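You operate a simulated robot arm through the tools that you are given. There is no shell and no other tool. Be economical: measure what you need, move in short steps, check, and stop when the job is done.

Carry out the task below with a simulated robot arm. There is one attempt and no reset: what you move stays moved.

TASK
Wash and dry the cap that the wash card names.
Fine: dunk it clean in the pot, run the drier as long as the card says, leave it there.
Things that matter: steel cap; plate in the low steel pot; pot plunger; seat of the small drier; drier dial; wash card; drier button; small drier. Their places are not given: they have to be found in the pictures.

It is judged by the outcome, as a careful person would: the job done as asked, and still so three seconds after it is handed in. It fails if anything else is knocked over, pushed out of place, dropped, spilled or broken.

THE ROBOT
A 6-joint arm with a two-finger parallel gripper, fixed in place. Base frame: the origin is at the foot of the arm, x ahead of it, y to its left, z up; the work surface is at about z = 102.8. Lengths are in cm, angles in rad, forces in N, time in s.
With the tool pointing down near the work surface it reaches from about 12 to 60 cm from the base axis. Its first joint turns from -1.152 to 1.152 rad. Payload 2.7 kg.
Tool frame: the origin (TCP) lies between the finger pads and is the grasp point; the fingertips stand 2.3 cm ahead of it; z points along the fingers, y is the line along which they close. The gripper opens to 9.4 cm. The fingers are 3.8 cm wide and 1 cm thick; the gripper's body (5.4 by 9.6 cm) begins 3.9 cm behind the TCP.
Orientation is told as [roll, pitch, yaw] about the base's x, y, z axes, in that order, counted from this pose: with the fingers straight down and closing along the base's y, the tool's x points along the base's -x, its y along +y and its z along -z.

THE INTERFACE
- The arm moves only by the tool send_rows. Its argument "commands" is a list of rows, each an object (a shift or turn left out is 0, a gripper value left out holds the last) with "dr": the turn, a rotation vector about the tool's x, y, z in units of 6 degrees (1.0 is 6 degrees), a list of three; "xyz": the shift along the tool's x, y, z in units of 30 mm (1.0 is 30 mm), a list of three; "hand": the opening, from 0 (shut) to 1 (fully open). In form: [{"dr": [ax, ay, az], "xyz": [x, y, z], "hand": hand}, ...]. A call has 1 to 10 rows; each row shifts and turns the commanded pose from where the row before left it, along the tool's axes as they then stand. A call with a number of a shift or a turn outside -1 to 1 is refused whole. A row lasts 0.2 s, in which the tool goes at most 5 cm and 0.15 rad; a call with a longer step from one row to the next is refused whole, and so is a gripper value outside its range. A pose out of reach is approached as far as the arm can. The call stops where the force on the tool passes 60 N (or 10 N more than at its start, if that is more) or the arm is blocked; 0.2 s more then pass. The fingers move at their own pace (about 4.5 cm/s each) and stop on an object; they squeeze with about 32 N. The grip force told is the motor's: it shows also when the fingers shut on nothing. Time passes only in rows, and 0.2 s behind the last, so rows that do not move let the fingers close. It gives the time, the measured TCP pose, the force on the tool (base axes), the opening and the grip force at its end, in the units of the frame above (readings bear some noise), and new pictures: "views" is both (left out), scene, wrist or none.
- Cameras (640 x 400 px; columns grow to the right, rows downward): "scene" is fixed at [9.21, -44.36, 142.73]; the picture's right is [0.59, -0.81, 0.00], its down [-0.30, -0.22, -0.93] and it looks along [0.75, 0.55, -0.37] (base axes); focal length 338 px, centre (320, 200). "wrist" rides on the gripper at [-3.9, 0, -4.4] in the tool frame; the picture's right is [0.00, -1.00, 0.00], its down [0.97, 0.00, -0.24] and it looks along [0.24, 0.00, 0.97] (tool axes); focal length 218 px, centre (320, 200).
- locate(camera, pixels): there is no depth. For up to 12 entries [column, row, z] of the newest picture of that camera ("zoom" is the newest enlarged one), the place [x, y] in the base frame at which the ray of that pixel passes the height z, good to about 0.2 cm. No time passes.
- enlarge(camera, box): a new picture of the part [left, top, right, bottom] of that camera's present view, enlarged. No time passes.
- hand_in(): hands the job in; it is judged then, once.

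Work in short steps. Measure before you move; look again where a grasp or a placing could have gone wrong, and mend it. You have 80 turns and 120 pictures in all, those below and enlarged ones among them. Open the gripper and draw the arm clear of the work before you hand the job in, unless the task says otherwise; then end with one line.

The tools are called after ">>>" as name(argument=value, ...) on one line, values as JSON. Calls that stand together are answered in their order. send_rows: Moves the arm, as the interface text tells. Its arguments: {"type":"object","properties":{"commands":{"type":"array","items":{"type":"object","properties":{"dr":{"type":"array","items":{"type":"number"}},"xyz":{"type":"array","items":{"type":"number"}},"hand":{"type":"number"}}}},"views":{"type":"string","enum":["both","scene","wrist","none"]}},"required":["commands"]} The other tools are called the same way: locate (camera, pixels) gives the place at which the rays of pixels pass given heights; enlarge (camera, box) takes an enlarged picture of a part of a camera's view; hand_in () hands the job in.

At the start:

```text
time_s: 0.0
ee_pos: [33.96, -11.31, 131.27]
orientation: [0.0, 0.0, -0.001]
contact_force: [-1.1, -0.8, -0.6]
gripper_width: 9.37
grip_force: 0.1
```

scene: 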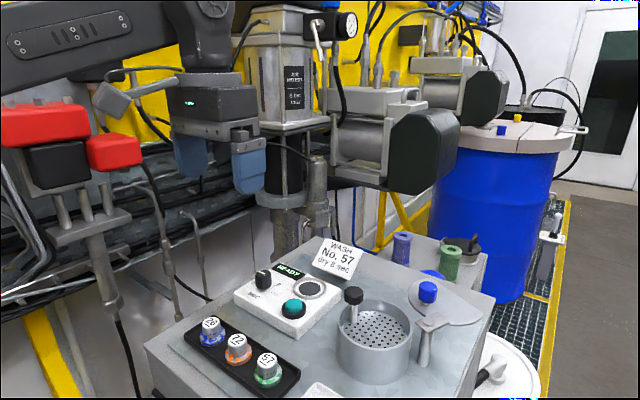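
wrist: 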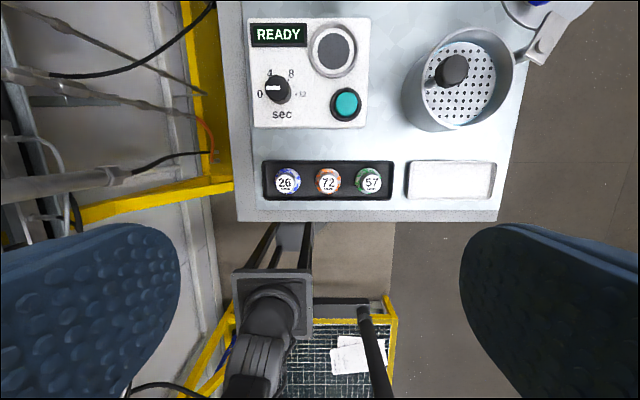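

The card seems to read No. 57, dry 8 sec; the caps are in a tray, with 57 at wrist (368,180). I enlarge to check the details.

>>> enlarge(camera="scene", box=[180, 230, 500, 400])

>>> enlarge(camera="wrist", box=[230, 0, 550, 220])

>>> locate(camera="wrist", pixels=[[368, 180, 106], [328, 180, 106], [287, 180, 106], [334, 50, 105], [346, 104, 106], [278, 88, 106], [453, 70, 112], [460, 85, 104], [240, 220, 102.8], [496, 220, 102.8]])

>>> locate(camera="scene", pixels=[[267, 360, 106], [310, 288, 106], [293, 308, 106], [353, 295, 113], [376, 335, 104], [264, 275, 107]])

```text
2.00 times, centred on (340, 315) of scene
```

zoom: 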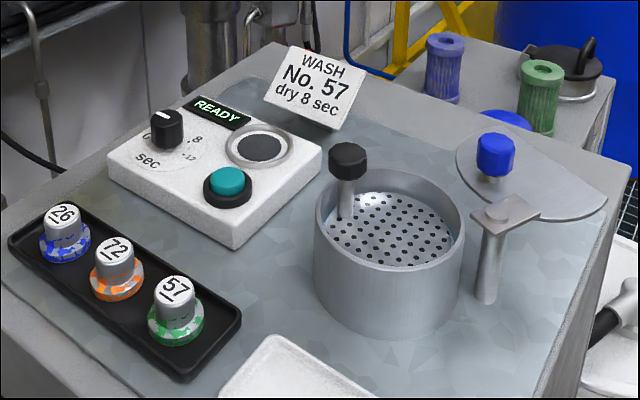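

```text
1.82 times, centred on (390, 110) of wrist
```

zoom: 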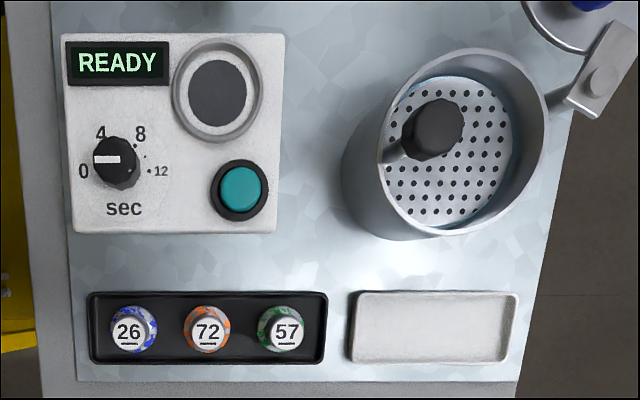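

```text
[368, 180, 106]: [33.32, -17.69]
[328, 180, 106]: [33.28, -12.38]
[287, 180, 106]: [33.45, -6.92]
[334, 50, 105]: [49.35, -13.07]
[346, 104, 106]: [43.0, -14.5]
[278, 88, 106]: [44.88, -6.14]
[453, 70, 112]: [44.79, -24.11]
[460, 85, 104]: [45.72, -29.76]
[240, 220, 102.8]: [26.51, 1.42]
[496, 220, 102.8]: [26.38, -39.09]
```

```text
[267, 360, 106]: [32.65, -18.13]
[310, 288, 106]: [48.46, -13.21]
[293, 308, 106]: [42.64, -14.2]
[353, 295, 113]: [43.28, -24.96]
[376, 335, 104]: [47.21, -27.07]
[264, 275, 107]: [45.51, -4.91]
```

The card reads No. 57, dry 8 sec. I move above cap 57 (about (33.2,-17.7)) for a closer view.

>>> send_rows(commands=[{"xyz": [0.05, -0.426, 0.8]}, {"xyz": [0.05, -0.426, 0.8]}, {"xyz": [0.05, -0.426, 0.8]}, {"xyz": [0.05, -0.426, 0.8]}, {"xyz": [0.05, -0.426, 0.8]}, {}])

```text
time_s: 1.4
ee_pos: [33.23, -17.69, 119.29]
orientation: [0.0, -0.001, -0.001]
contact_force: [0.2, 0.4, -0.4]
gripper_width: 9.39
grip_force: 0.1
```

scene: 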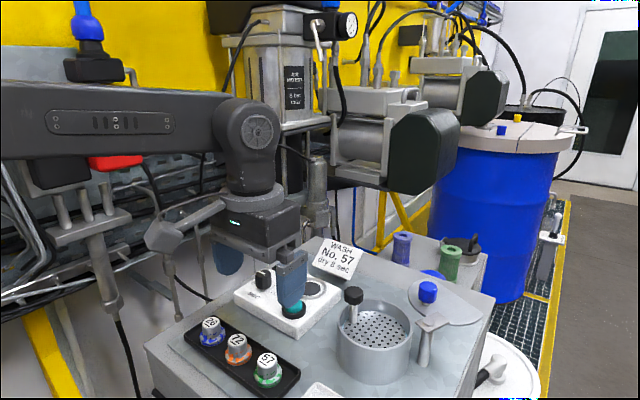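
wrist: 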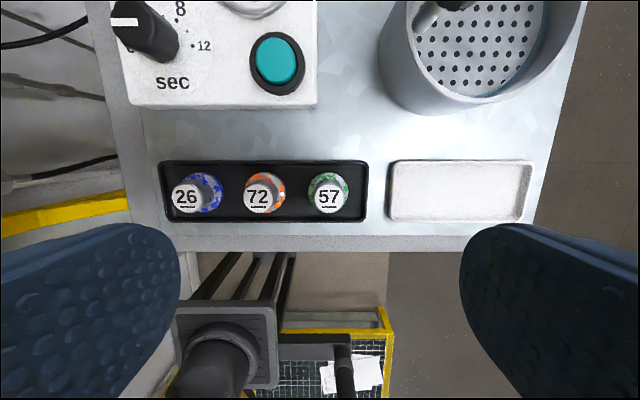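

The cap's now at wrist (329,197); I triangulate again from this lower view.

>>> locate(camera="wrist", pixels=[[328, 197, 106], [328, 197, 105], [328, 197, 107], [328, 180, 103.5], [258, 198, 106], [187, 196, 106], [125, 22, 106.5], [268, 214, 103.5], [278, 58, 107], [470, 95, 103], [404, 220, 103]])

>>> locate(camera="scene", pixels=[[267, 360, 106], [267, 360, 105], [267, 360, 107], [237, 340, 106], [210, 323, 106]])

>>> enlarge(camera="scene", box=[190, 300, 310, 400])

>>> enlarge(camera="wrist", box=[150, 130, 390, 250])

```text
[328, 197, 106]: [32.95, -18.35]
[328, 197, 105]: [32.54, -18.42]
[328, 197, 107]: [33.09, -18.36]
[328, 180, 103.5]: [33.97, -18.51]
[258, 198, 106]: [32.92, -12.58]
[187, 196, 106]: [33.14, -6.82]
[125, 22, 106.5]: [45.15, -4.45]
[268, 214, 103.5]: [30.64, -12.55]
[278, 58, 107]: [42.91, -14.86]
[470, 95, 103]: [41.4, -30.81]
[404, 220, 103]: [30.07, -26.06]
```

```text
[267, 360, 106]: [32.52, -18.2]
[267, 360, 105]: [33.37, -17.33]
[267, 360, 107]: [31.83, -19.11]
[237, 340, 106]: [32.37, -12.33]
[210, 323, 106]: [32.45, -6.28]
```

```text
4.00 times, centred on (250, 350) of scene
```

zoom: 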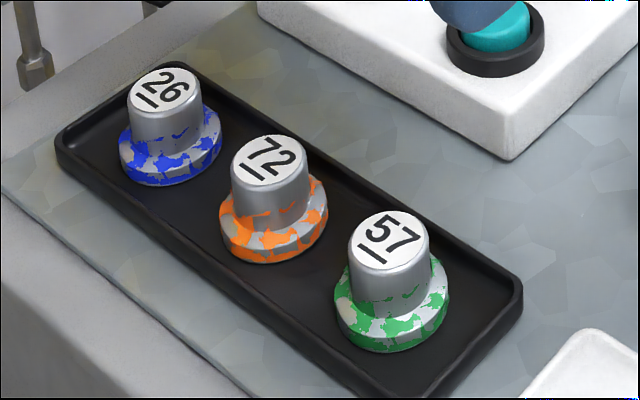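

```text
2.67 times, centred on (270, 190) of wrist
```

zoom: 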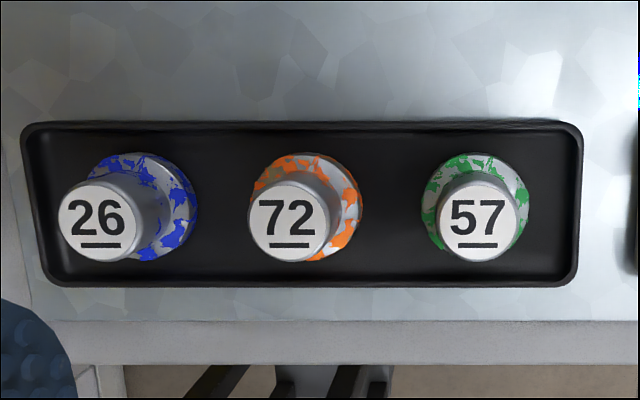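

Cap 57 sits near (32.9,-18.3), top z about 106. Before grasping I look at the drier from directly above with the hand empty, since the dial has to be set first.

>>> send_rows(commands=[{"xyz": [-0.8, 0.6, -0.1]}, {"xyz": [-0.8, 0.6, -0.1]}, {"xyz": [-0.8, 0.6, 0]}, {"xyz": [-0.8, 0.6, 0]}, {"xyz": [-0.7, 0.6, 0]}, {}], views="wrist")

>>> locate(camera="wrist", pixels=[[320, 200, 105], [320, 200, 106], [320, 200, 107]])

```text
time_s: 2.8
ee_pos: [44.9, -8.69, 119.82]
orientation: [-0.001, 0.001, -0.001]
contact_force: [-0.1, -0.2, 0.5]
gripper_width: 9.4
grip_force: 0.0
```

wrist: 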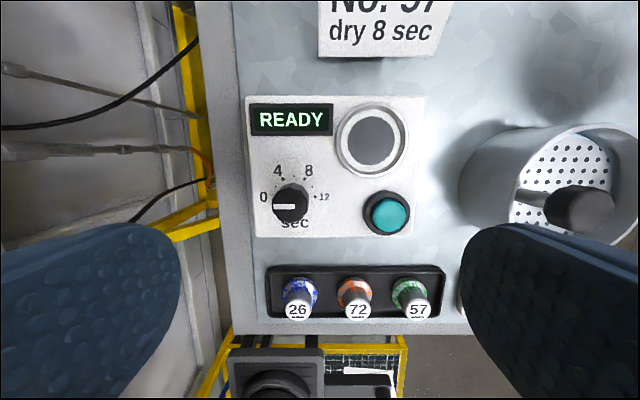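

```text
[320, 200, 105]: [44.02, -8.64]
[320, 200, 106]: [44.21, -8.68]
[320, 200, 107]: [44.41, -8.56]
```

>>> enlarge(camera="wrist", box=[230, 80, 430, 250])

>>> locate(camera="wrist", pixels=[[291, 206, 107], [291, 206, 108], [291, 200, 105], [374, 140, 105.5], [390, 214, 106], [390, 214, 107], [253, 237, 105], [416, 237, 105], [380, 45, 107], [578, 208, 112], [578, 208, 114]])

>>> enlarge(camera="scene", box=[230, 230, 350, 330])

```text
2.35 times, centred on (330, 165) of wrist
```

zoom: 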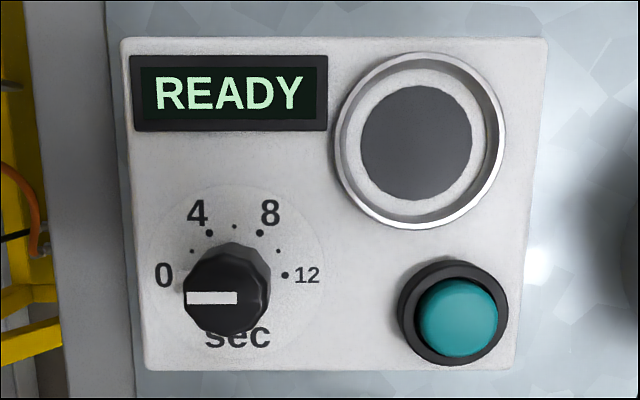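

```text
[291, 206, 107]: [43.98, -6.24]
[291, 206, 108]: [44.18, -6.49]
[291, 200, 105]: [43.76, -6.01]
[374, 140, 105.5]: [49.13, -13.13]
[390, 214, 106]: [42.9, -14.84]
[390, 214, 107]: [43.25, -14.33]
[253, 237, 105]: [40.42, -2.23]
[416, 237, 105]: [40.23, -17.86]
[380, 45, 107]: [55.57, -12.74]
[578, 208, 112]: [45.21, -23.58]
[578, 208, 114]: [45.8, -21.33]
```

```text
4.00 times, centred on (290, 280) of scene
```

zoom: 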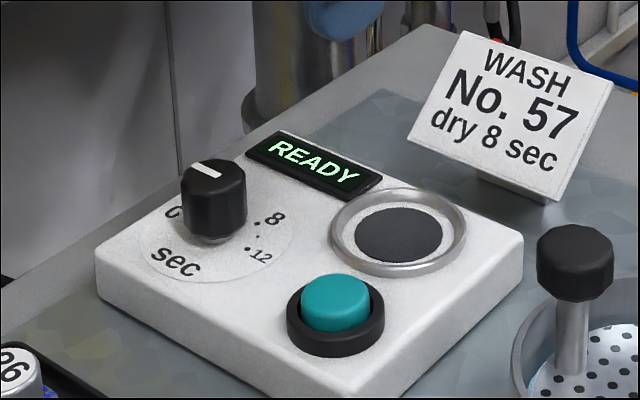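

The dial centre is about (44.1,-6.3), top z about 108.2, pointing at 0; 8 lies 120° clockwise. I move over it with the hand turned -60° (tool z), partly open, and descend to just above.

>>> send_rows(commands=[{"xyz": [0.267, 0.8, 0.2], "hand": 0.6}, {"dr": [0, 0, -1], "xyz": [0, 0, 0.27]}, {"dr": [0, 0, -1], "xyz": [0, 0, 0.27]}, {"dr": [0, 0, -1], "xyz": [0, 0, 0.27]}, {"dr": [0, 0, -1], "xyz": [0, 0, 0.27]}, {"dr": [0, 0, -1], "xyz": [0, 0, 0.27]}, {"dr": [0, 0, -1], "xyz": [0, 0, 0.27]}, {"dr": [0, 0, -1], "xyz": [0, 0, 0.27]}, {"dr": [0, 0, -1], "xyz": [0, 0, 0.27]}, {"dr": [0, 0, -1], "xyz": [0, 0, 0.27]}], views="none")

>>> send_rows(commands=[{"dr": [0, 0, -1], "xyz": [0, 0, 0]}, {}])

```text
time_s: 5.0
ee_pos: [44.06, -6.29, 111.98]
orientation: [0.001, 0.001, 0.943]
contact_force: [-0.1, -0.9, 0.0]
gripper_width: 5.63
grip_force: 0.1
```

```text
time_s: 5.6
ee_pos: [44.09, -6.28, 111.94]
orientation: [0.0, 0.001, 1.051]
contact_force: [0.5, -0.3, 0.7]
gripper_width: 5.63
grip_force: 0.0
```

scene: 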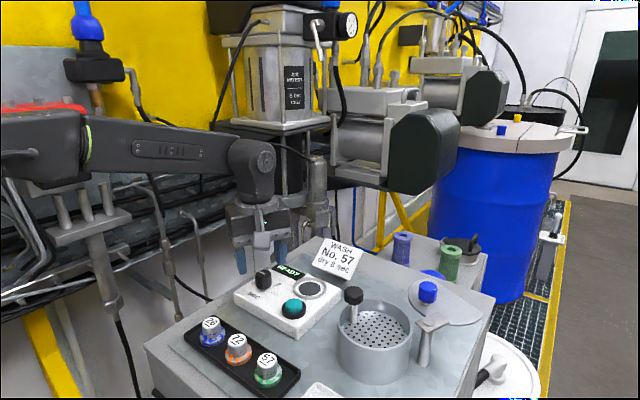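
wrist: 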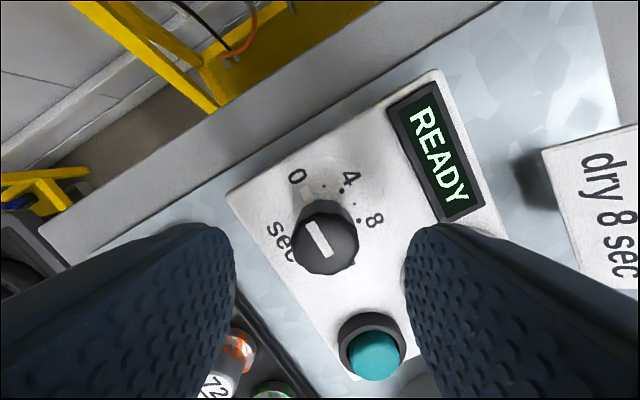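

The knob at wrist (322,240) is centred between the fingers. I descend to tips ~z 106.

>>> send_rows(commands=[{"xyz": [0, 0, 0.4]}, {"xyz": [0, 0, 0.4]}, {"xyz": [0, 0, 0.36]}, {}])

```text
time_s: 6.6
ee_pos: [44.12, -6.38, 108.43]
orientation: [0.002, 0.002, 1.046]
contact_force: [0.1, -0.4, 0.2]
gripper_width: 5.64
grip_force: 0.0
```

scene: 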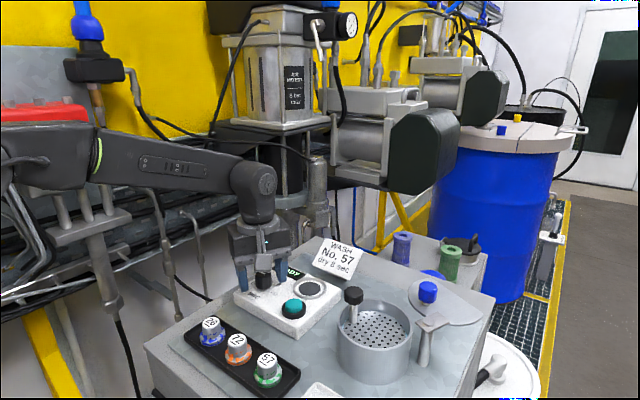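
wrist: 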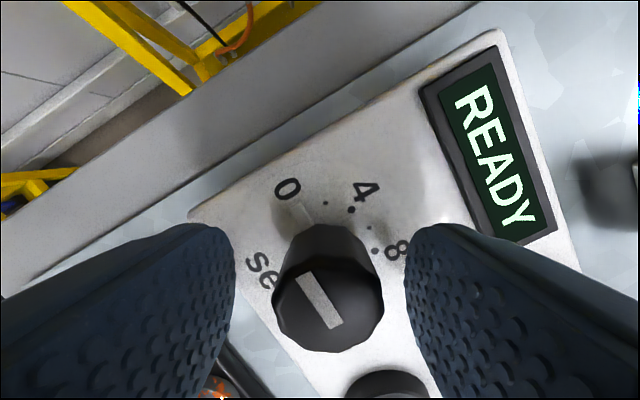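

Clear of everything; I close on the knob.

>>> send_rows(commands=[{"hand": 0}, {}, {}, {}, {}], views="wrist")

```text
time_s: 7.8
ee_pos: [44.22, -6.43, 108.42]
orientation: [-0.004, 0.001, 1.048]
contact_force: [27.1, -13.8, -5.7]
gripper_width: 2.77
grip_force: 45.4
```

wrist: 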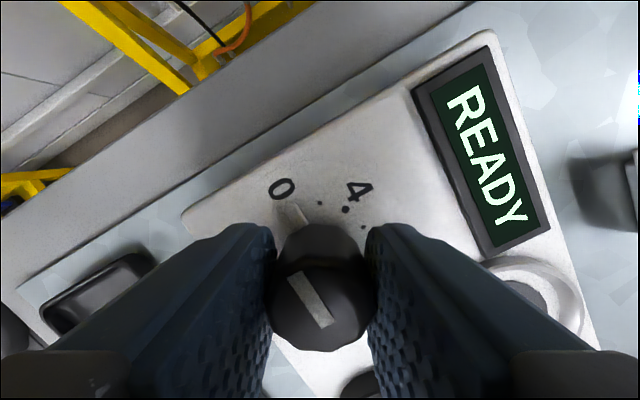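

Gripped at 2.77 cm, but with 30 N sideways load; I relieve it by shifting along -tool y by 2 mm.

>>> send_rows(commands=[{"xyz": [0, -0.05, 0]}, {}], views="none")

```text
time_s: 8.4
ee_pos: [44.34, -6.37, 108.54]
orientation: [0.0, 0.002, 1.047]
contact_force: [14.5, -7.8, -2.3]
gripper_width: 2.77
grip_force: 44.6
```

>>> send_rows(commands=[{"xyz": [0, -0.055, 0]}, {}], views="none")

```text
time_s: 9.0
ee_pos: [44.19, -6.56, 108.41]
orientation: [0.004, 0.0, 1.048]
contact_force: [-6.0, 0.2, 2.6]
gripper_width: 2.8
grip_force: 44.9
```

Load is relieved. I turn 60° clockwise (tool +z) and check.

>>> send_rows(commands=[{"dr": [0, 0, 1]}, {"dr": [0, 0, 1]}, {"dr": [0, 0, 1]}, {"dr": [0, 0, 1]}, {"dr": [0, 0, 1]}, {"dr": [0, 0, 1]}, {"dr": [0, 0, 1]}, {"dr": [0, 0, 1]}, {"dr": [0, 0, 1]}, {"dr": [0, 0, 1]}], views="wrist")

```text
time_s: 11.2
ee_pos: [44.26, -6.43, 108.47]
orientation: [0.0, 0.002, 0.0]
contact_force: [-23.9, 18.0, 0.6]
gripper_width: 2.79
grip_force: 45.5
```

wrist: 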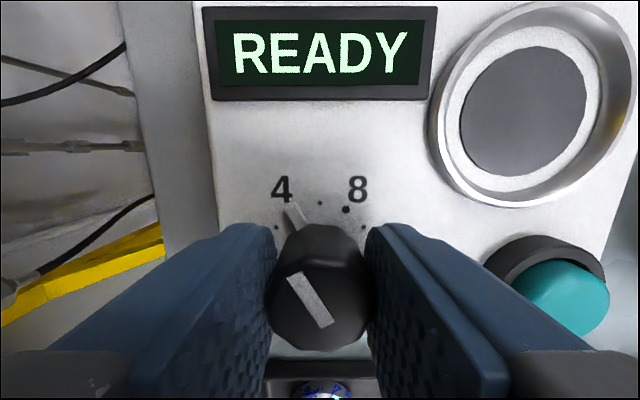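

The pointer now stands at 4. I ease the side load and turn another 60°.

>>> send_rows(commands=[{"xyz": [0.06, 0.05, 0]}, {"dr": [0, 0, 1]}, {"dr": [0, 0, 1]}, {"dr": [0, 0, 1]}, {"dr": [0, 0, 1]}, {"dr": [0, 0, 1]}], views="none")

>>> send_rows(commands=[{"dr": [0, 0, 1]}, {"dr": [0, 0, 1]}, {"dr": [0, 0, 1]}, {"dr": [0, 0, 1]}, {"dr": [0, 0, 1]}, {}], views="wrist")

```text
time_s: 12.6
ee_pos: [44.29, -6.48, 108.48]
orientation: [0.0, -0.002, -0.525]
contact_force: [5.5, 0.5, -6.8]
gripper_width: 2.78
grip_force: 44.9
```

```text
time_s: 14.0
ee_pos: [44.28, -6.46, 108.55]
orientation: [0.002, -0.003, -1.048]
contact_force: [17.4, -2.9, -5.2]
gripper_width: 2.77
grip_force: 45.1
```

wrist: 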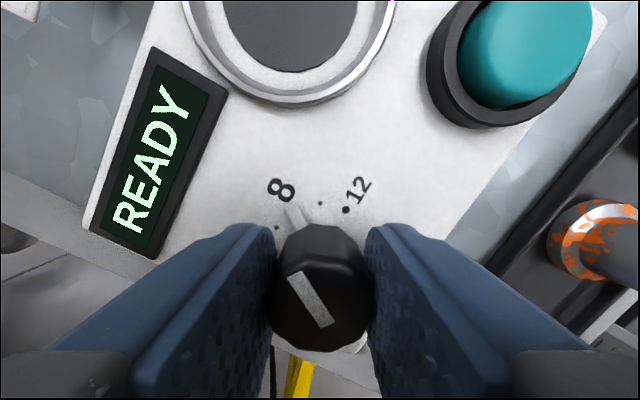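

The pointer line leads to 8. I release, rise and look.

>>> send_rows(commands=[{"hand": 0.55}, {}, {}, {}, {"xyz": [0, 0, -0.6]}, {"xyz": [0, 0, -0.8]}, {"xyz": [0, 0, -0.8]}, {"xyz": [0, 0, -0.8]}, {}], views="wrist")

>>> enlarge(camera="wrist", box=[220, 100, 420, 280])

```text
time_s: 16.0
ee_pos: [44.09, -6.4, 117.56]
orientation: [0.0, 0.0, -1.046]
contact_force: [-0.1, -0.3, -0.5]
gripper_width: 5.16
grip_force: 0.1
```

wrist: 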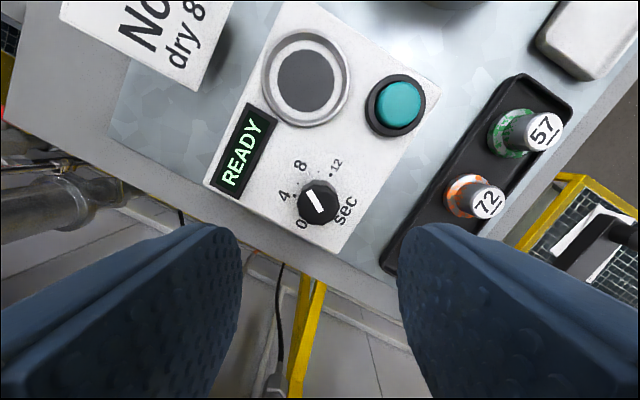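

```text
2.22 times, centred on (320, 190) of wrist
```

zoom: 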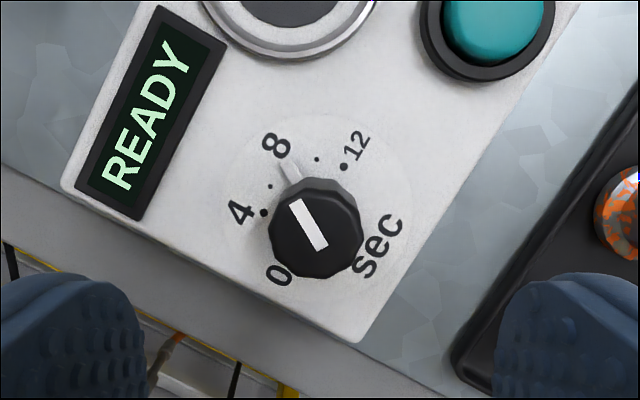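

The dial is at 8. Now I move over the pot, rising to z ~122, for a view from above.

>>> send_rows(commands=[{"xyz": [0, 0, -0.8]}, {"xyz": [-0.7, -0.37, -0.8]}, {"xyz": [-0.7, -0.37, 0]}, {"xyz": [-0.7, -0.37, 0]}, {"xyz": [-0.7, -0.37, 0]}, {"xyz": [-0.7, -0.37, 0]}, {"xyz": [-0.7, -0.37, 0]}, {"xyz": [-0.7, -0.37, 0]}, {"xyz": [-0.6, -0.37, 0]}, {}])

```text
time_s: 18.2
ee_pos: [44.71, -25.11, 122.32]
orientation: [0.0, 0.0, -1.047]
contact_force: [-0.1, -0.2, 0.4]
gripper_width: 5.18
grip_force: 0.1
```

scene: 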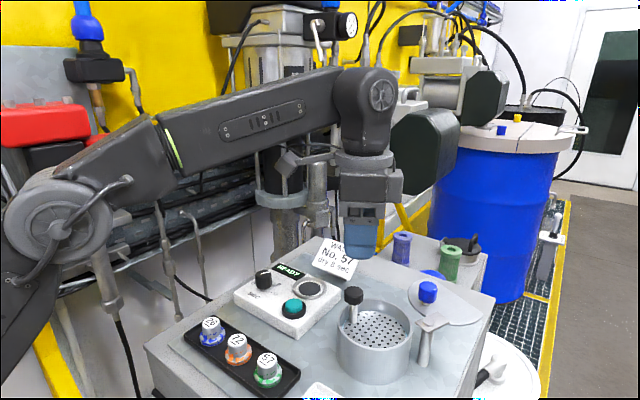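
wrist: 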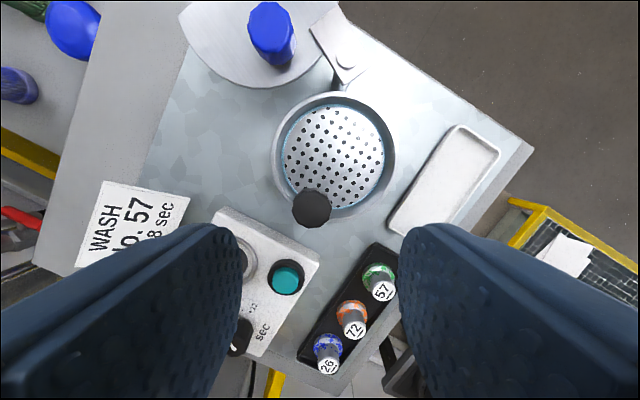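

>>> locate(camera="wrist", pixels=[[333, 154, 106], [333, 154, 107], [333, 152, 109], [312, 209, 113], [312, 209, 114], [312, 209, 112], [276, 160, 109], [395, 155, 109], [340, 95, 109], [341, 70, 113], [275, 33, 114]])

>>> locate(camera="scene", pixels=[[354, 294, 112], [354, 294, 113], [354, 294, 114], [374, 330, 106], [374, 330, 107], [372, 322, 109], [339, 322, 109], [410, 322, 109], [430, 323, 112]])

>>> enlarge(camera="scene", box=[320, 270, 480, 390])

>>> enlarge(camera="wrist", box=[250, 70, 420, 240])

```text
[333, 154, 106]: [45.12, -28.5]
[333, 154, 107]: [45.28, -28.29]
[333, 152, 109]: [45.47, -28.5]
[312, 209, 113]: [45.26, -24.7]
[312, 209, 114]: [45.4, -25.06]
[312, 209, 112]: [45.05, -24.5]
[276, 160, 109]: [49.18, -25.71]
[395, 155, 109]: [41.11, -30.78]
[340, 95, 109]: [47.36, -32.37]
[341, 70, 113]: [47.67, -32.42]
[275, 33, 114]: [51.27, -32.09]
```

```text
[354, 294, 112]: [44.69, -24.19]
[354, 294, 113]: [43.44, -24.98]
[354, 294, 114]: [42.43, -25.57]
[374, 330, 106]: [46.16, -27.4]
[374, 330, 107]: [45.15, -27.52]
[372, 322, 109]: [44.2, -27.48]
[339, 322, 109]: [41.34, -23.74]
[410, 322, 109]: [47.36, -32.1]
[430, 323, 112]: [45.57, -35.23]
```

```text
3.33 times, centred on (400, 330) of scene
```

zoom: 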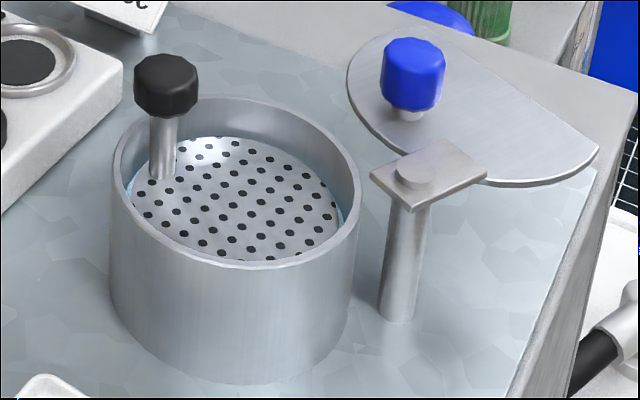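

```text
2.35 times, centred on (335, 155) of wrist
```

zoom: 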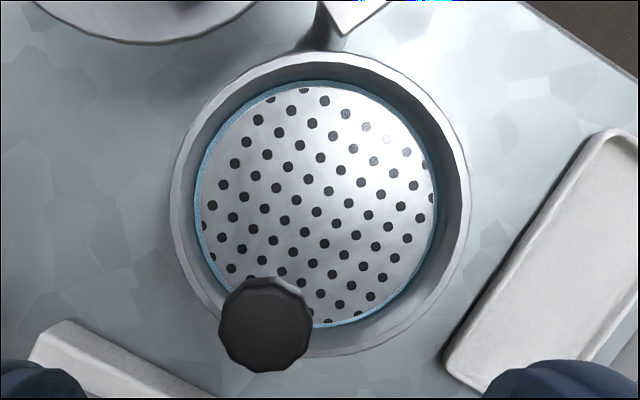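

>>> locate(camera="scene", pixels=[[428, 287, 112], [428, 287, 114], [428, 287, 110], [429, 323, 110], [429, 323, 111]])

>>> locate(camera="wrist", pixels=[[268, 18, 112], [268, 18, 114], [268, 18, 110], [347, 62, 110], [347, 62, 111], [380, 285, 106], [380, 285, 107], [378, 275, 104]])

```text
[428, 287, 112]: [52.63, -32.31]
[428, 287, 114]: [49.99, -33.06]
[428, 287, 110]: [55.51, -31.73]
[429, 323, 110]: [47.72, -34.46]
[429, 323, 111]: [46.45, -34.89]
```

```text
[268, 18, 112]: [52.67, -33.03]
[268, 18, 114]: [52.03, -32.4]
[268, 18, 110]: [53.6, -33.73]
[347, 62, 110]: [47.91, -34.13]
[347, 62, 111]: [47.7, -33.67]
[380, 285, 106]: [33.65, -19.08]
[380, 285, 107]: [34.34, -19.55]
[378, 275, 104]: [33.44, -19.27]
```

Pot centre is about (45.1,-28.3), plate z ~106.6, rim ~108.7, and the plunger knob is at (45.0,-24.4) with its top at ~112. I'll grasp with the closing axis along x (yaw -90°) so the hand clears the knob, and I go above cap 57.

>>> send_rows(commands=[{"dr": [0, 0, 1]}, {"dr": [0, 0, 1]}, {"dr": [0, 0, 1]}, {"dr": [0, 0, 1]}, {"dr": [0, 0, 1]}, {"xyz": [0.65, -0.985, 0.3]}, {"xyz": [0.65, -0.985, 0.6]}, {"xyz": [0.6, -0.985, 0.7]}, {"xyz": [0.37, -0.985, 0.8]}, {}])

```text
time_s: 20.4
ee_pos: [32.93, -18.42, 114.92]
orientation: [0.001, 0.001, -1.571]
contact_force: [0.5, -1.3, -0.1]
gripper_width: 5.14
grip_force: 0.1
```

scene: 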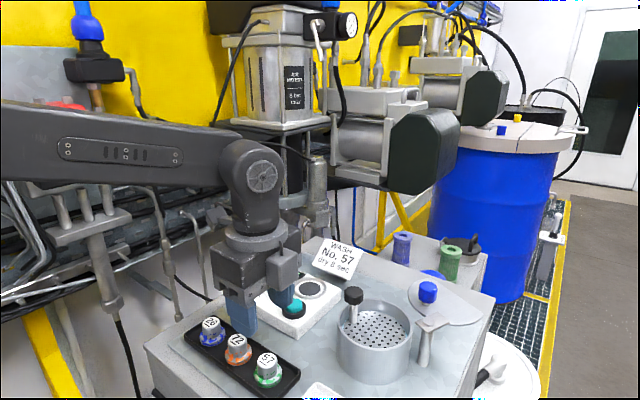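
wrist: 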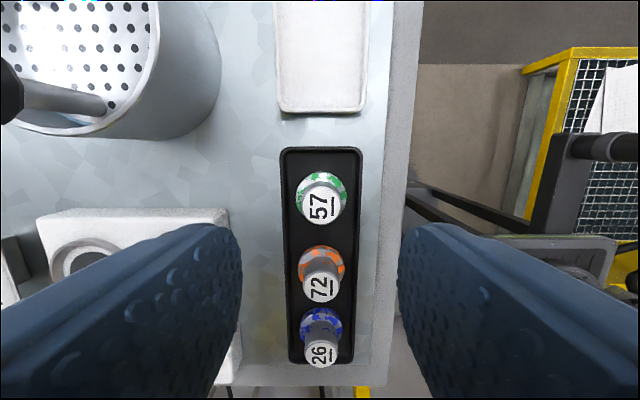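

>>> locate(camera="wrist", pixels=[[319, 207, 106], [319, 207, 105.5], [322, 193, 103.5], [320, 288, 106], [288, 250, 103.5], [360, 250, 103.5]])

>>> enlarge(camera="wrist", box=[260, 140, 400, 260])

```text
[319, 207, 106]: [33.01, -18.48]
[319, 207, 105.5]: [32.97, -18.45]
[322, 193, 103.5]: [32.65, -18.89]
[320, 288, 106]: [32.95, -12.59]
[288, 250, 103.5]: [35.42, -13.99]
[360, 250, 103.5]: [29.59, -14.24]
```

```text
3.33 times, centred on (330, 200) of wrist
```

zoom: 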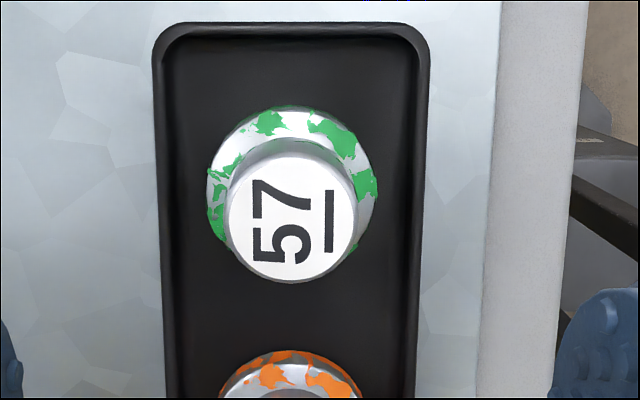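

Cap centre (32.95,-18.5) is under the TCP. I descend to z ~106.7 and look.

>>> send_rows(commands=[{"xyz": [-0.02, 0, 0.8]}, {"xyz": [0, 0, 0.8]}, {"xyz": [0, 0, 0.7]}, {"xyz": [0, 0, 0.43]}, {}])

```text
time_s: 21.6
ee_pos: [33.0, -18.29, 106.86]
orientation: [-0.002, 0.0, -1.57]
contact_force: [0.1, -0.1, -0.4]
gripper_width: 5.18
grip_force: 0.0
```

scene: 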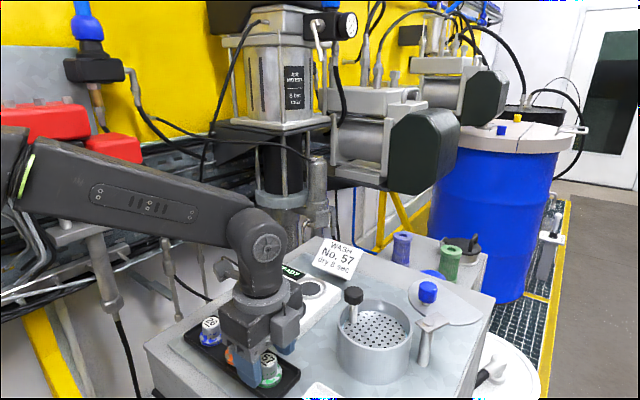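
wrist: 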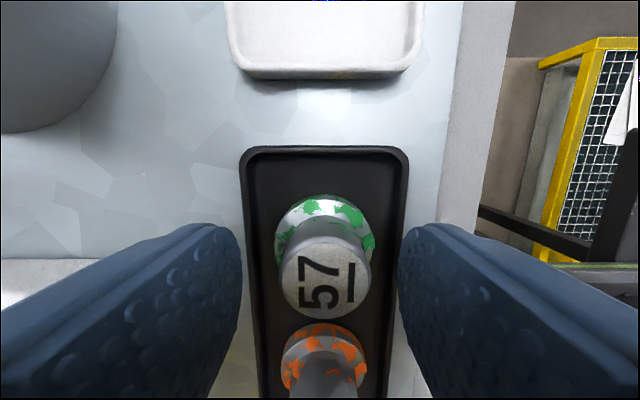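

The cap is slightly off (~3 mm in y, ~1.5 mm in x); I correct and close.

>>> send_rows(commands=[{"xyz": [-0.08, -0.04, 0]}, {"hand": 0}, {}, {}, {}, {}, {}], views="wrist")

```text
time_s: 23.2
ee_pos: [32.81, -18.68, 106.97]
orientation: [0.0, 0.001, -1.57]
contact_force: [0.6, 0.2, 0.3]
gripper_width: 2.55
grip_force: 32.5
```

wrist: 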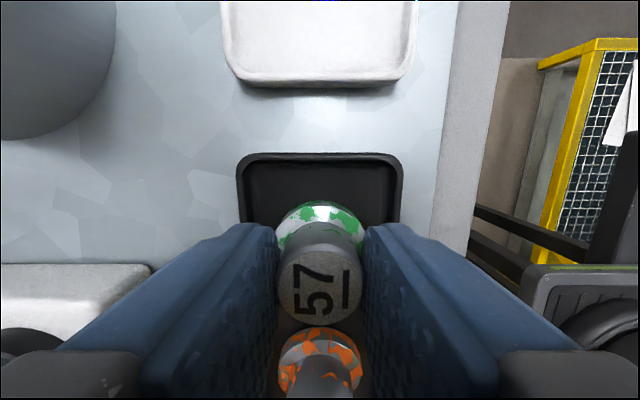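

Gripped (2.55 cm). I lift and check.

>>> send_rows(commands=[{"xyz": [0, 0, -0.5]}, {"xyz": [0, 0, -0.8]}, {"xyz": [0, 0, -0.8]}, {"xyz": [0, 0, -0.9]}, {"xyz": [0, 0, -0.9]}, {}])

```text
time_s: 24.6
ee_pos: [32.76, -18.69, 118.74]
orientation: [0.0, -0.001, -1.571]
contact_force: [-0.4, 0.3, 0.2]
gripper_width: 0.0
grip_force: 32.1
```

scene: 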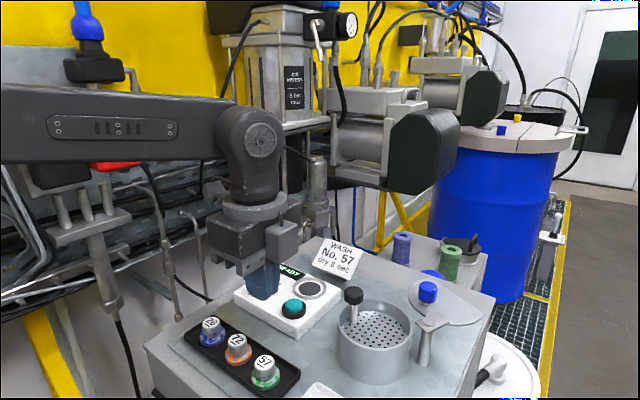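
wrist: 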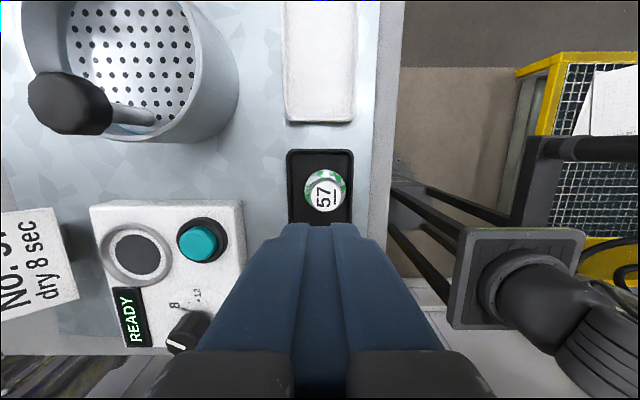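

The cap slipped out and is still standing in the tray. I look closely at its shape before regrasping.

>>> enlarge(camera="scene", box=[220, 330, 300, 400])

>>> enlarge(camera="wrist", box=[280, 140, 370, 230])

>>> locate(camera="wrist", pixels=[[326, 193, 106], [326, 193, 105.5], [322, 152, 103.3], [288, 185, 103.3], [353, 185, 103.3]])

```text
5.71 times, centred on (260, 365) of scene
```

zoom: 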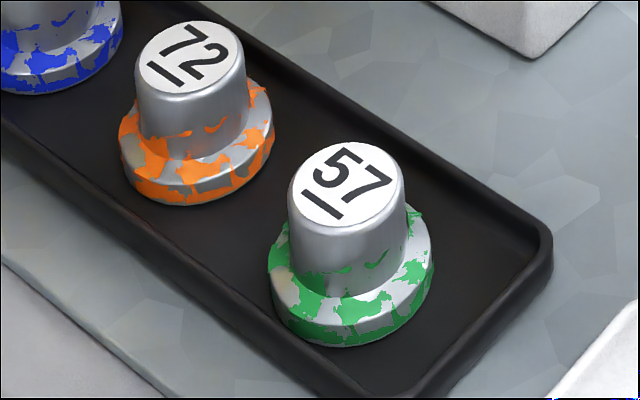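

```text
4.44 times, centred on (325, 185) of wrist
```

zoom: 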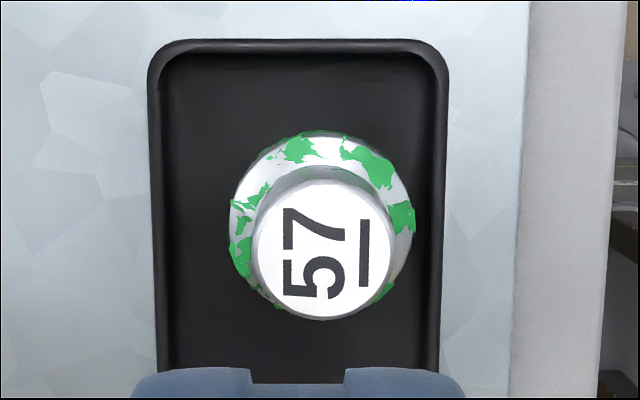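

```text
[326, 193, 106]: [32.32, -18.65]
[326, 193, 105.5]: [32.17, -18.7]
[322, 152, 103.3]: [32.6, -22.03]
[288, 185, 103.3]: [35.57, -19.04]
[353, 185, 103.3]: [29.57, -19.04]
```

The cap's body is nearly straight with a rounded top edge and a flange whose top is at ~104.1; I had gripped too high. It now stands at about (32.35,-18.7). I open, recentre and descend lower, stopping first at 108 to check the centring.

>>> send_rows(commands=[{"xyz": [0, -0.13, 0], "hand": 0.55}, {"xyz": [0, 0, 0.6]}, {"xyz": [0, 0, 0.8]}, {"xyz": [0, 0, 0.8]}, {"xyz": [0, 0, 0.8]}, {"xyz": [0, 0, 0.7]}, {}], views="wrist")

```text
time_s: 26.2
ee_pos: [32.41, -18.6, 107.34]
orientation: [-0.001, 0.0, -1.571]
contact_force: [0.3, -0.2, 0.2]
gripper_width: 5.14
grip_force: 0.1
```

wrist: 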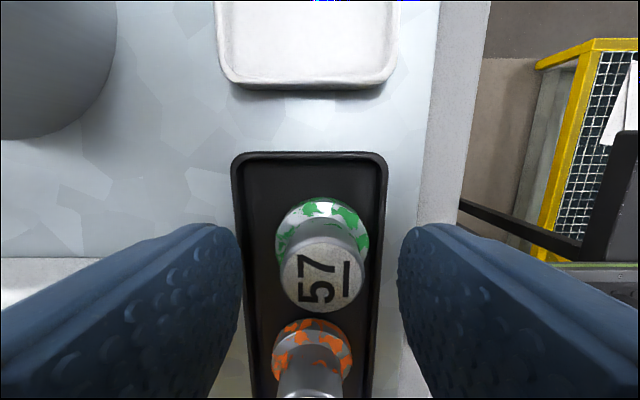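

Centred. I descend the last bit carefully.

>>> send_rows(commands=[{"xyz": [0, 0, 0.2]}, {"xyz": [0, 0, 0.1]}, {"xyz": [0, 0, 0.05]}, {}], views="scene")

>>> enlarge(camera="scene", box=[210, 320, 310, 400])

```text
time_s: 27.2
ee_pos: [32.34, -18.5, 106.35]
orientation: [0.0, -0.001, -1.569]
contact_force: [0.1, 0.3, 0.9]
gripper_width: 5.17
grip_force: 0.1
```

scene: 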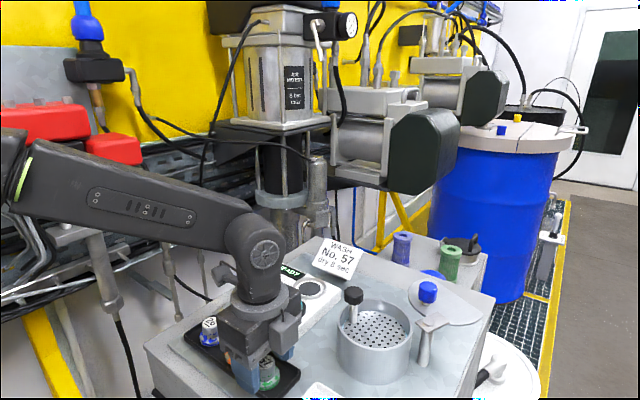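

```text
5.00 times, centred on (260, 360) of scene
```

zoom: 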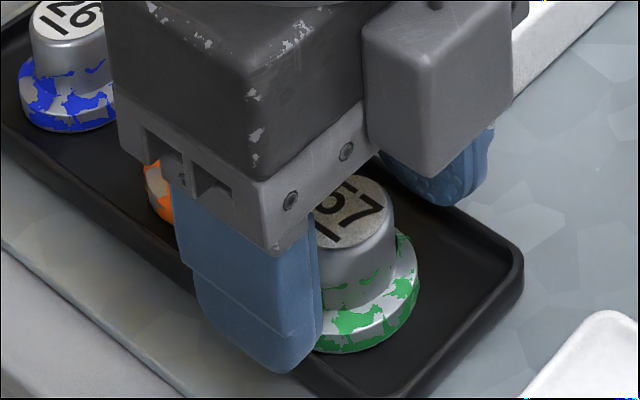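

Tips are now down near the flange. I close and lift slightly as a test.

>>> send_rows(commands=[{"hand": 0}, {}, {}, {}, {}, {}], views="none")

>>> send_rows(commands=[{"xyz": [0, 0, -0.1]}, {"xyz": [0, 0, -0.1]}, {"xyz": [0, 0, -0.15]}, {}], views="wrist")

```text
time_s: 28.6
ee_pos: [32.41, -18.65, 106.43]
orientation: [0.002, 0.0, -1.571]
contact_force: [-0.2, 1.1, 0.3]
gripper_width: 2.55
grip_force: 32.2
```

```text
time_s: 29.6
ee_pos: [32.42, -18.55, 107.42]
orientation: [0.0, 0.0, -1.57]
contact_force: [0.6, 0.6, -1.5]
gripper_width: 2.59
grip_force: 32.0
```

wrist: 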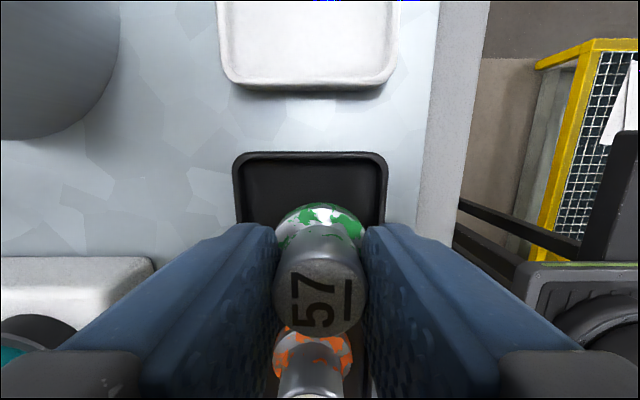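

The cap is rising with the hand (its top is now at row ~292). I lift on, gently.

>>> send_rows(commands=[{"xyz": [0, 0, -0.2]}, {"xyz": [0, 0, -0.3]}, {"xyz": [0, 0, -0.4]}, {"xyz": [0, 0, -0.5]}, {"xyz": [0, 0, -0.5]}, {"xyz": [0, 0, -0.5]}, {"xyz": [0, 0, -0.5]}, {"xyz": [0, 0, -0.4]}, {"xyz": [0, 0, -0.3]}, {}])

```text
time_s: 31.8
ee_pos: [32.39, -18.63, 118.24]
orientation: [0.0, -0.001, -1.571]
contact_force: [0.0, -0.3, -1.2]
gripper_width: 2.55
grip_force: 32.2
```

scene: 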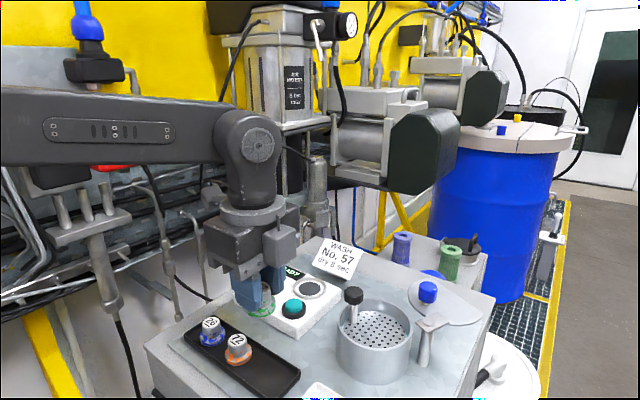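
wrist: 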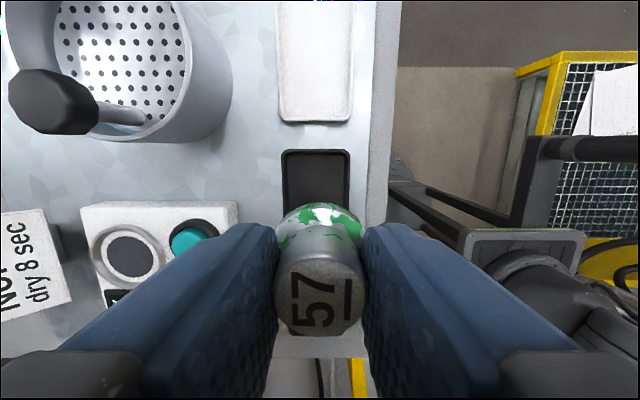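

Held firmly. I move over the pot to (45.1,-28.9), keeping height.

>>> send_rows(commands=[{"xyz": [-0.4, 0.5, 0]}, {"xyz": [-0.55, 0.68, 0]}, {"xyz": [-0.6, 0.75, 0]}, {"xyz": [-0.6, 0.75, 0]}, {"xyz": [-0.6, 0.75, 0]}, {"xyz": [-0.4, 0.5, 0]}, {"xyz": [-0.28, 0.3, 0]}, {}])

```text
time_s: 33.6
ee_pos: [45.08, -28.94, 118.33]
orientation: [0.001, -0.001, -1.572]
contact_force: [-0.8, -0.4, -1.9]
gripper_width: 2.61
grip_force: 32.2
```

scene: 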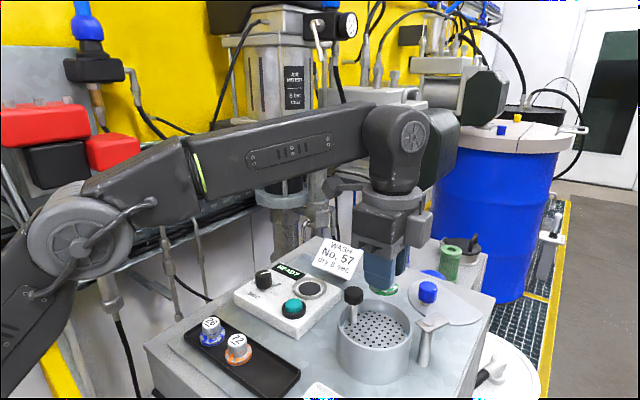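
wrist: 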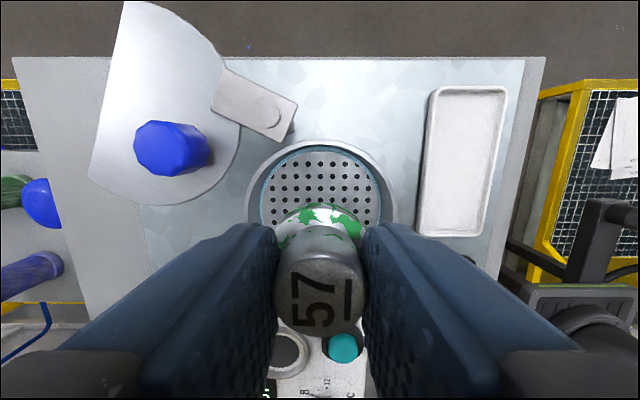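

Aligned over the pot. I lower to ~111.5 and look.

>>> send_rows(commands=[{"xyz": [0, 0, 0.5]}, {"xyz": [0, 0, 0.6]}, {"xyz": [0, 0, 0.6]}, {"xyz": [0, 0, 0.4]}, {"xyz": [0, 0, 0.2]}, {}])

>>> enlarge(camera="scene", box=[310, 220, 470, 380])

```text
time_s: 35.0
ee_pos: [45.23, -28.92, 111.38]
orientation: [-0.001, 0.0, -1.571]
contact_force: [0.0, 0.0, -2.3]
gripper_width: 2.59
grip_force: 32.3
```

scene: 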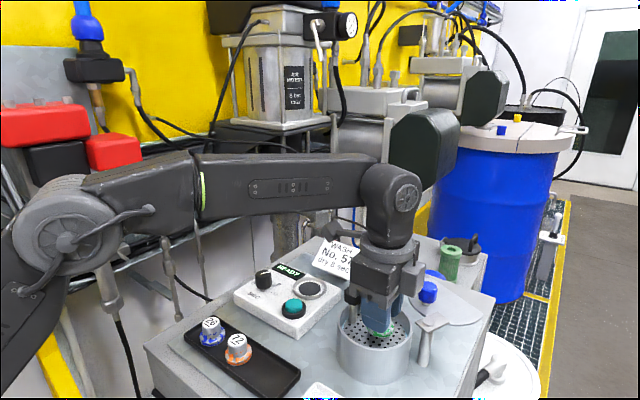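
wrist: 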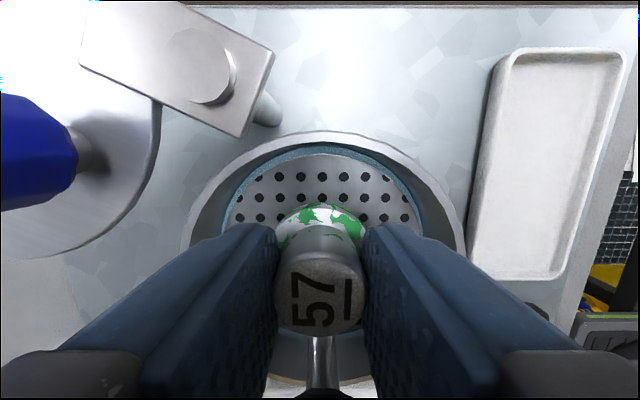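

```text
2.50 times, centred on (390, 300) of scene
```

zoom: 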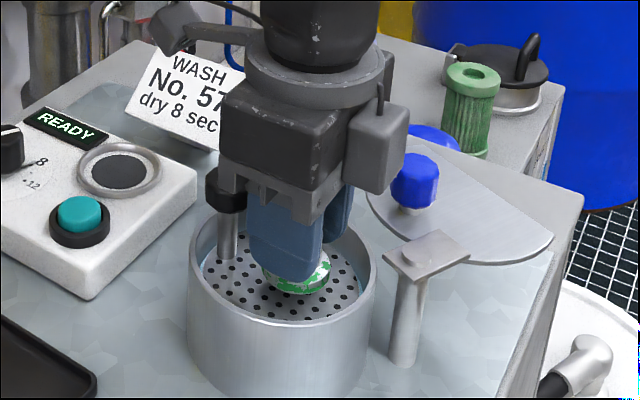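

Clear around. I lower in small steps and watch the force for contact.

>>> send_rows(commands=[{"xyz": [0, 0, 0.15]}, {"xyz": [0, 0, 0.1]}, {"xyz": [0, 0, 0.1]}, {}], views="none")

```text
time_s: 36.0
ee_pos: [45.07, -28.88, 110.37]
orientation: [0.0, 0.001, -1.571]
contact_force: [-2.1, 0.5, 1.2]
gripper_width: 2.58
grip_force: 32.1
```

>>> send_rows(commands=[{"xyz": [0, 0, 0.06]}, {"xyz": [0, 0, 0.06]}, {}], views="wrist")

>>> enlarge(camera="scene", box=[330, 280, 430, 380])

```text
time_s: 36.8
ee_pos: [45.12, -28.88, 109.97]
orientation: [0.001, 0.0, -1.571]
contact_force: [-0.5, -0.3, 0.6]
gripper_width: 2.56
grip_force: 32.1
```

wrist: 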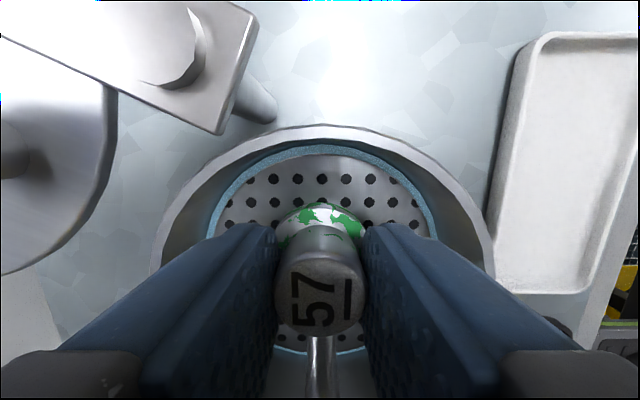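

```text
4.00 times, centred on (380, 330) of scene
```

zoom: 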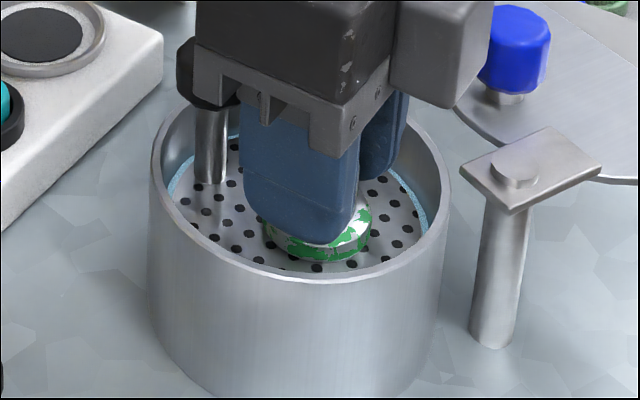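

>>> send_rows(commands=[{"xyz": [0, 0, 0.06]}, {"xyz": [0, 0, 0.04]}, {}], views="none")

>>> enlarge(camera="scene", box=[330, 280, 430, 380])

```text
time_s: 37.6
ee_pos: [45.06, -28.83, 109.74]
orientation: [-0.001, -0.001, -1.572]
contact_force: [-1.2, 0.2, 1.3]
gripper_width: 2.59
grip_force: 31.8
```

```text
4.00 times, centred on (380, 330) of scene
```

zoom: 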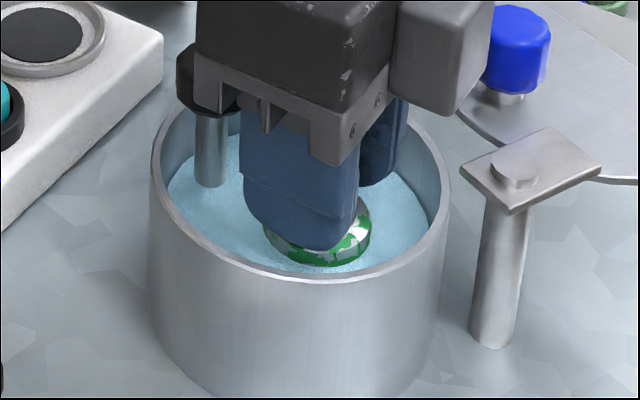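

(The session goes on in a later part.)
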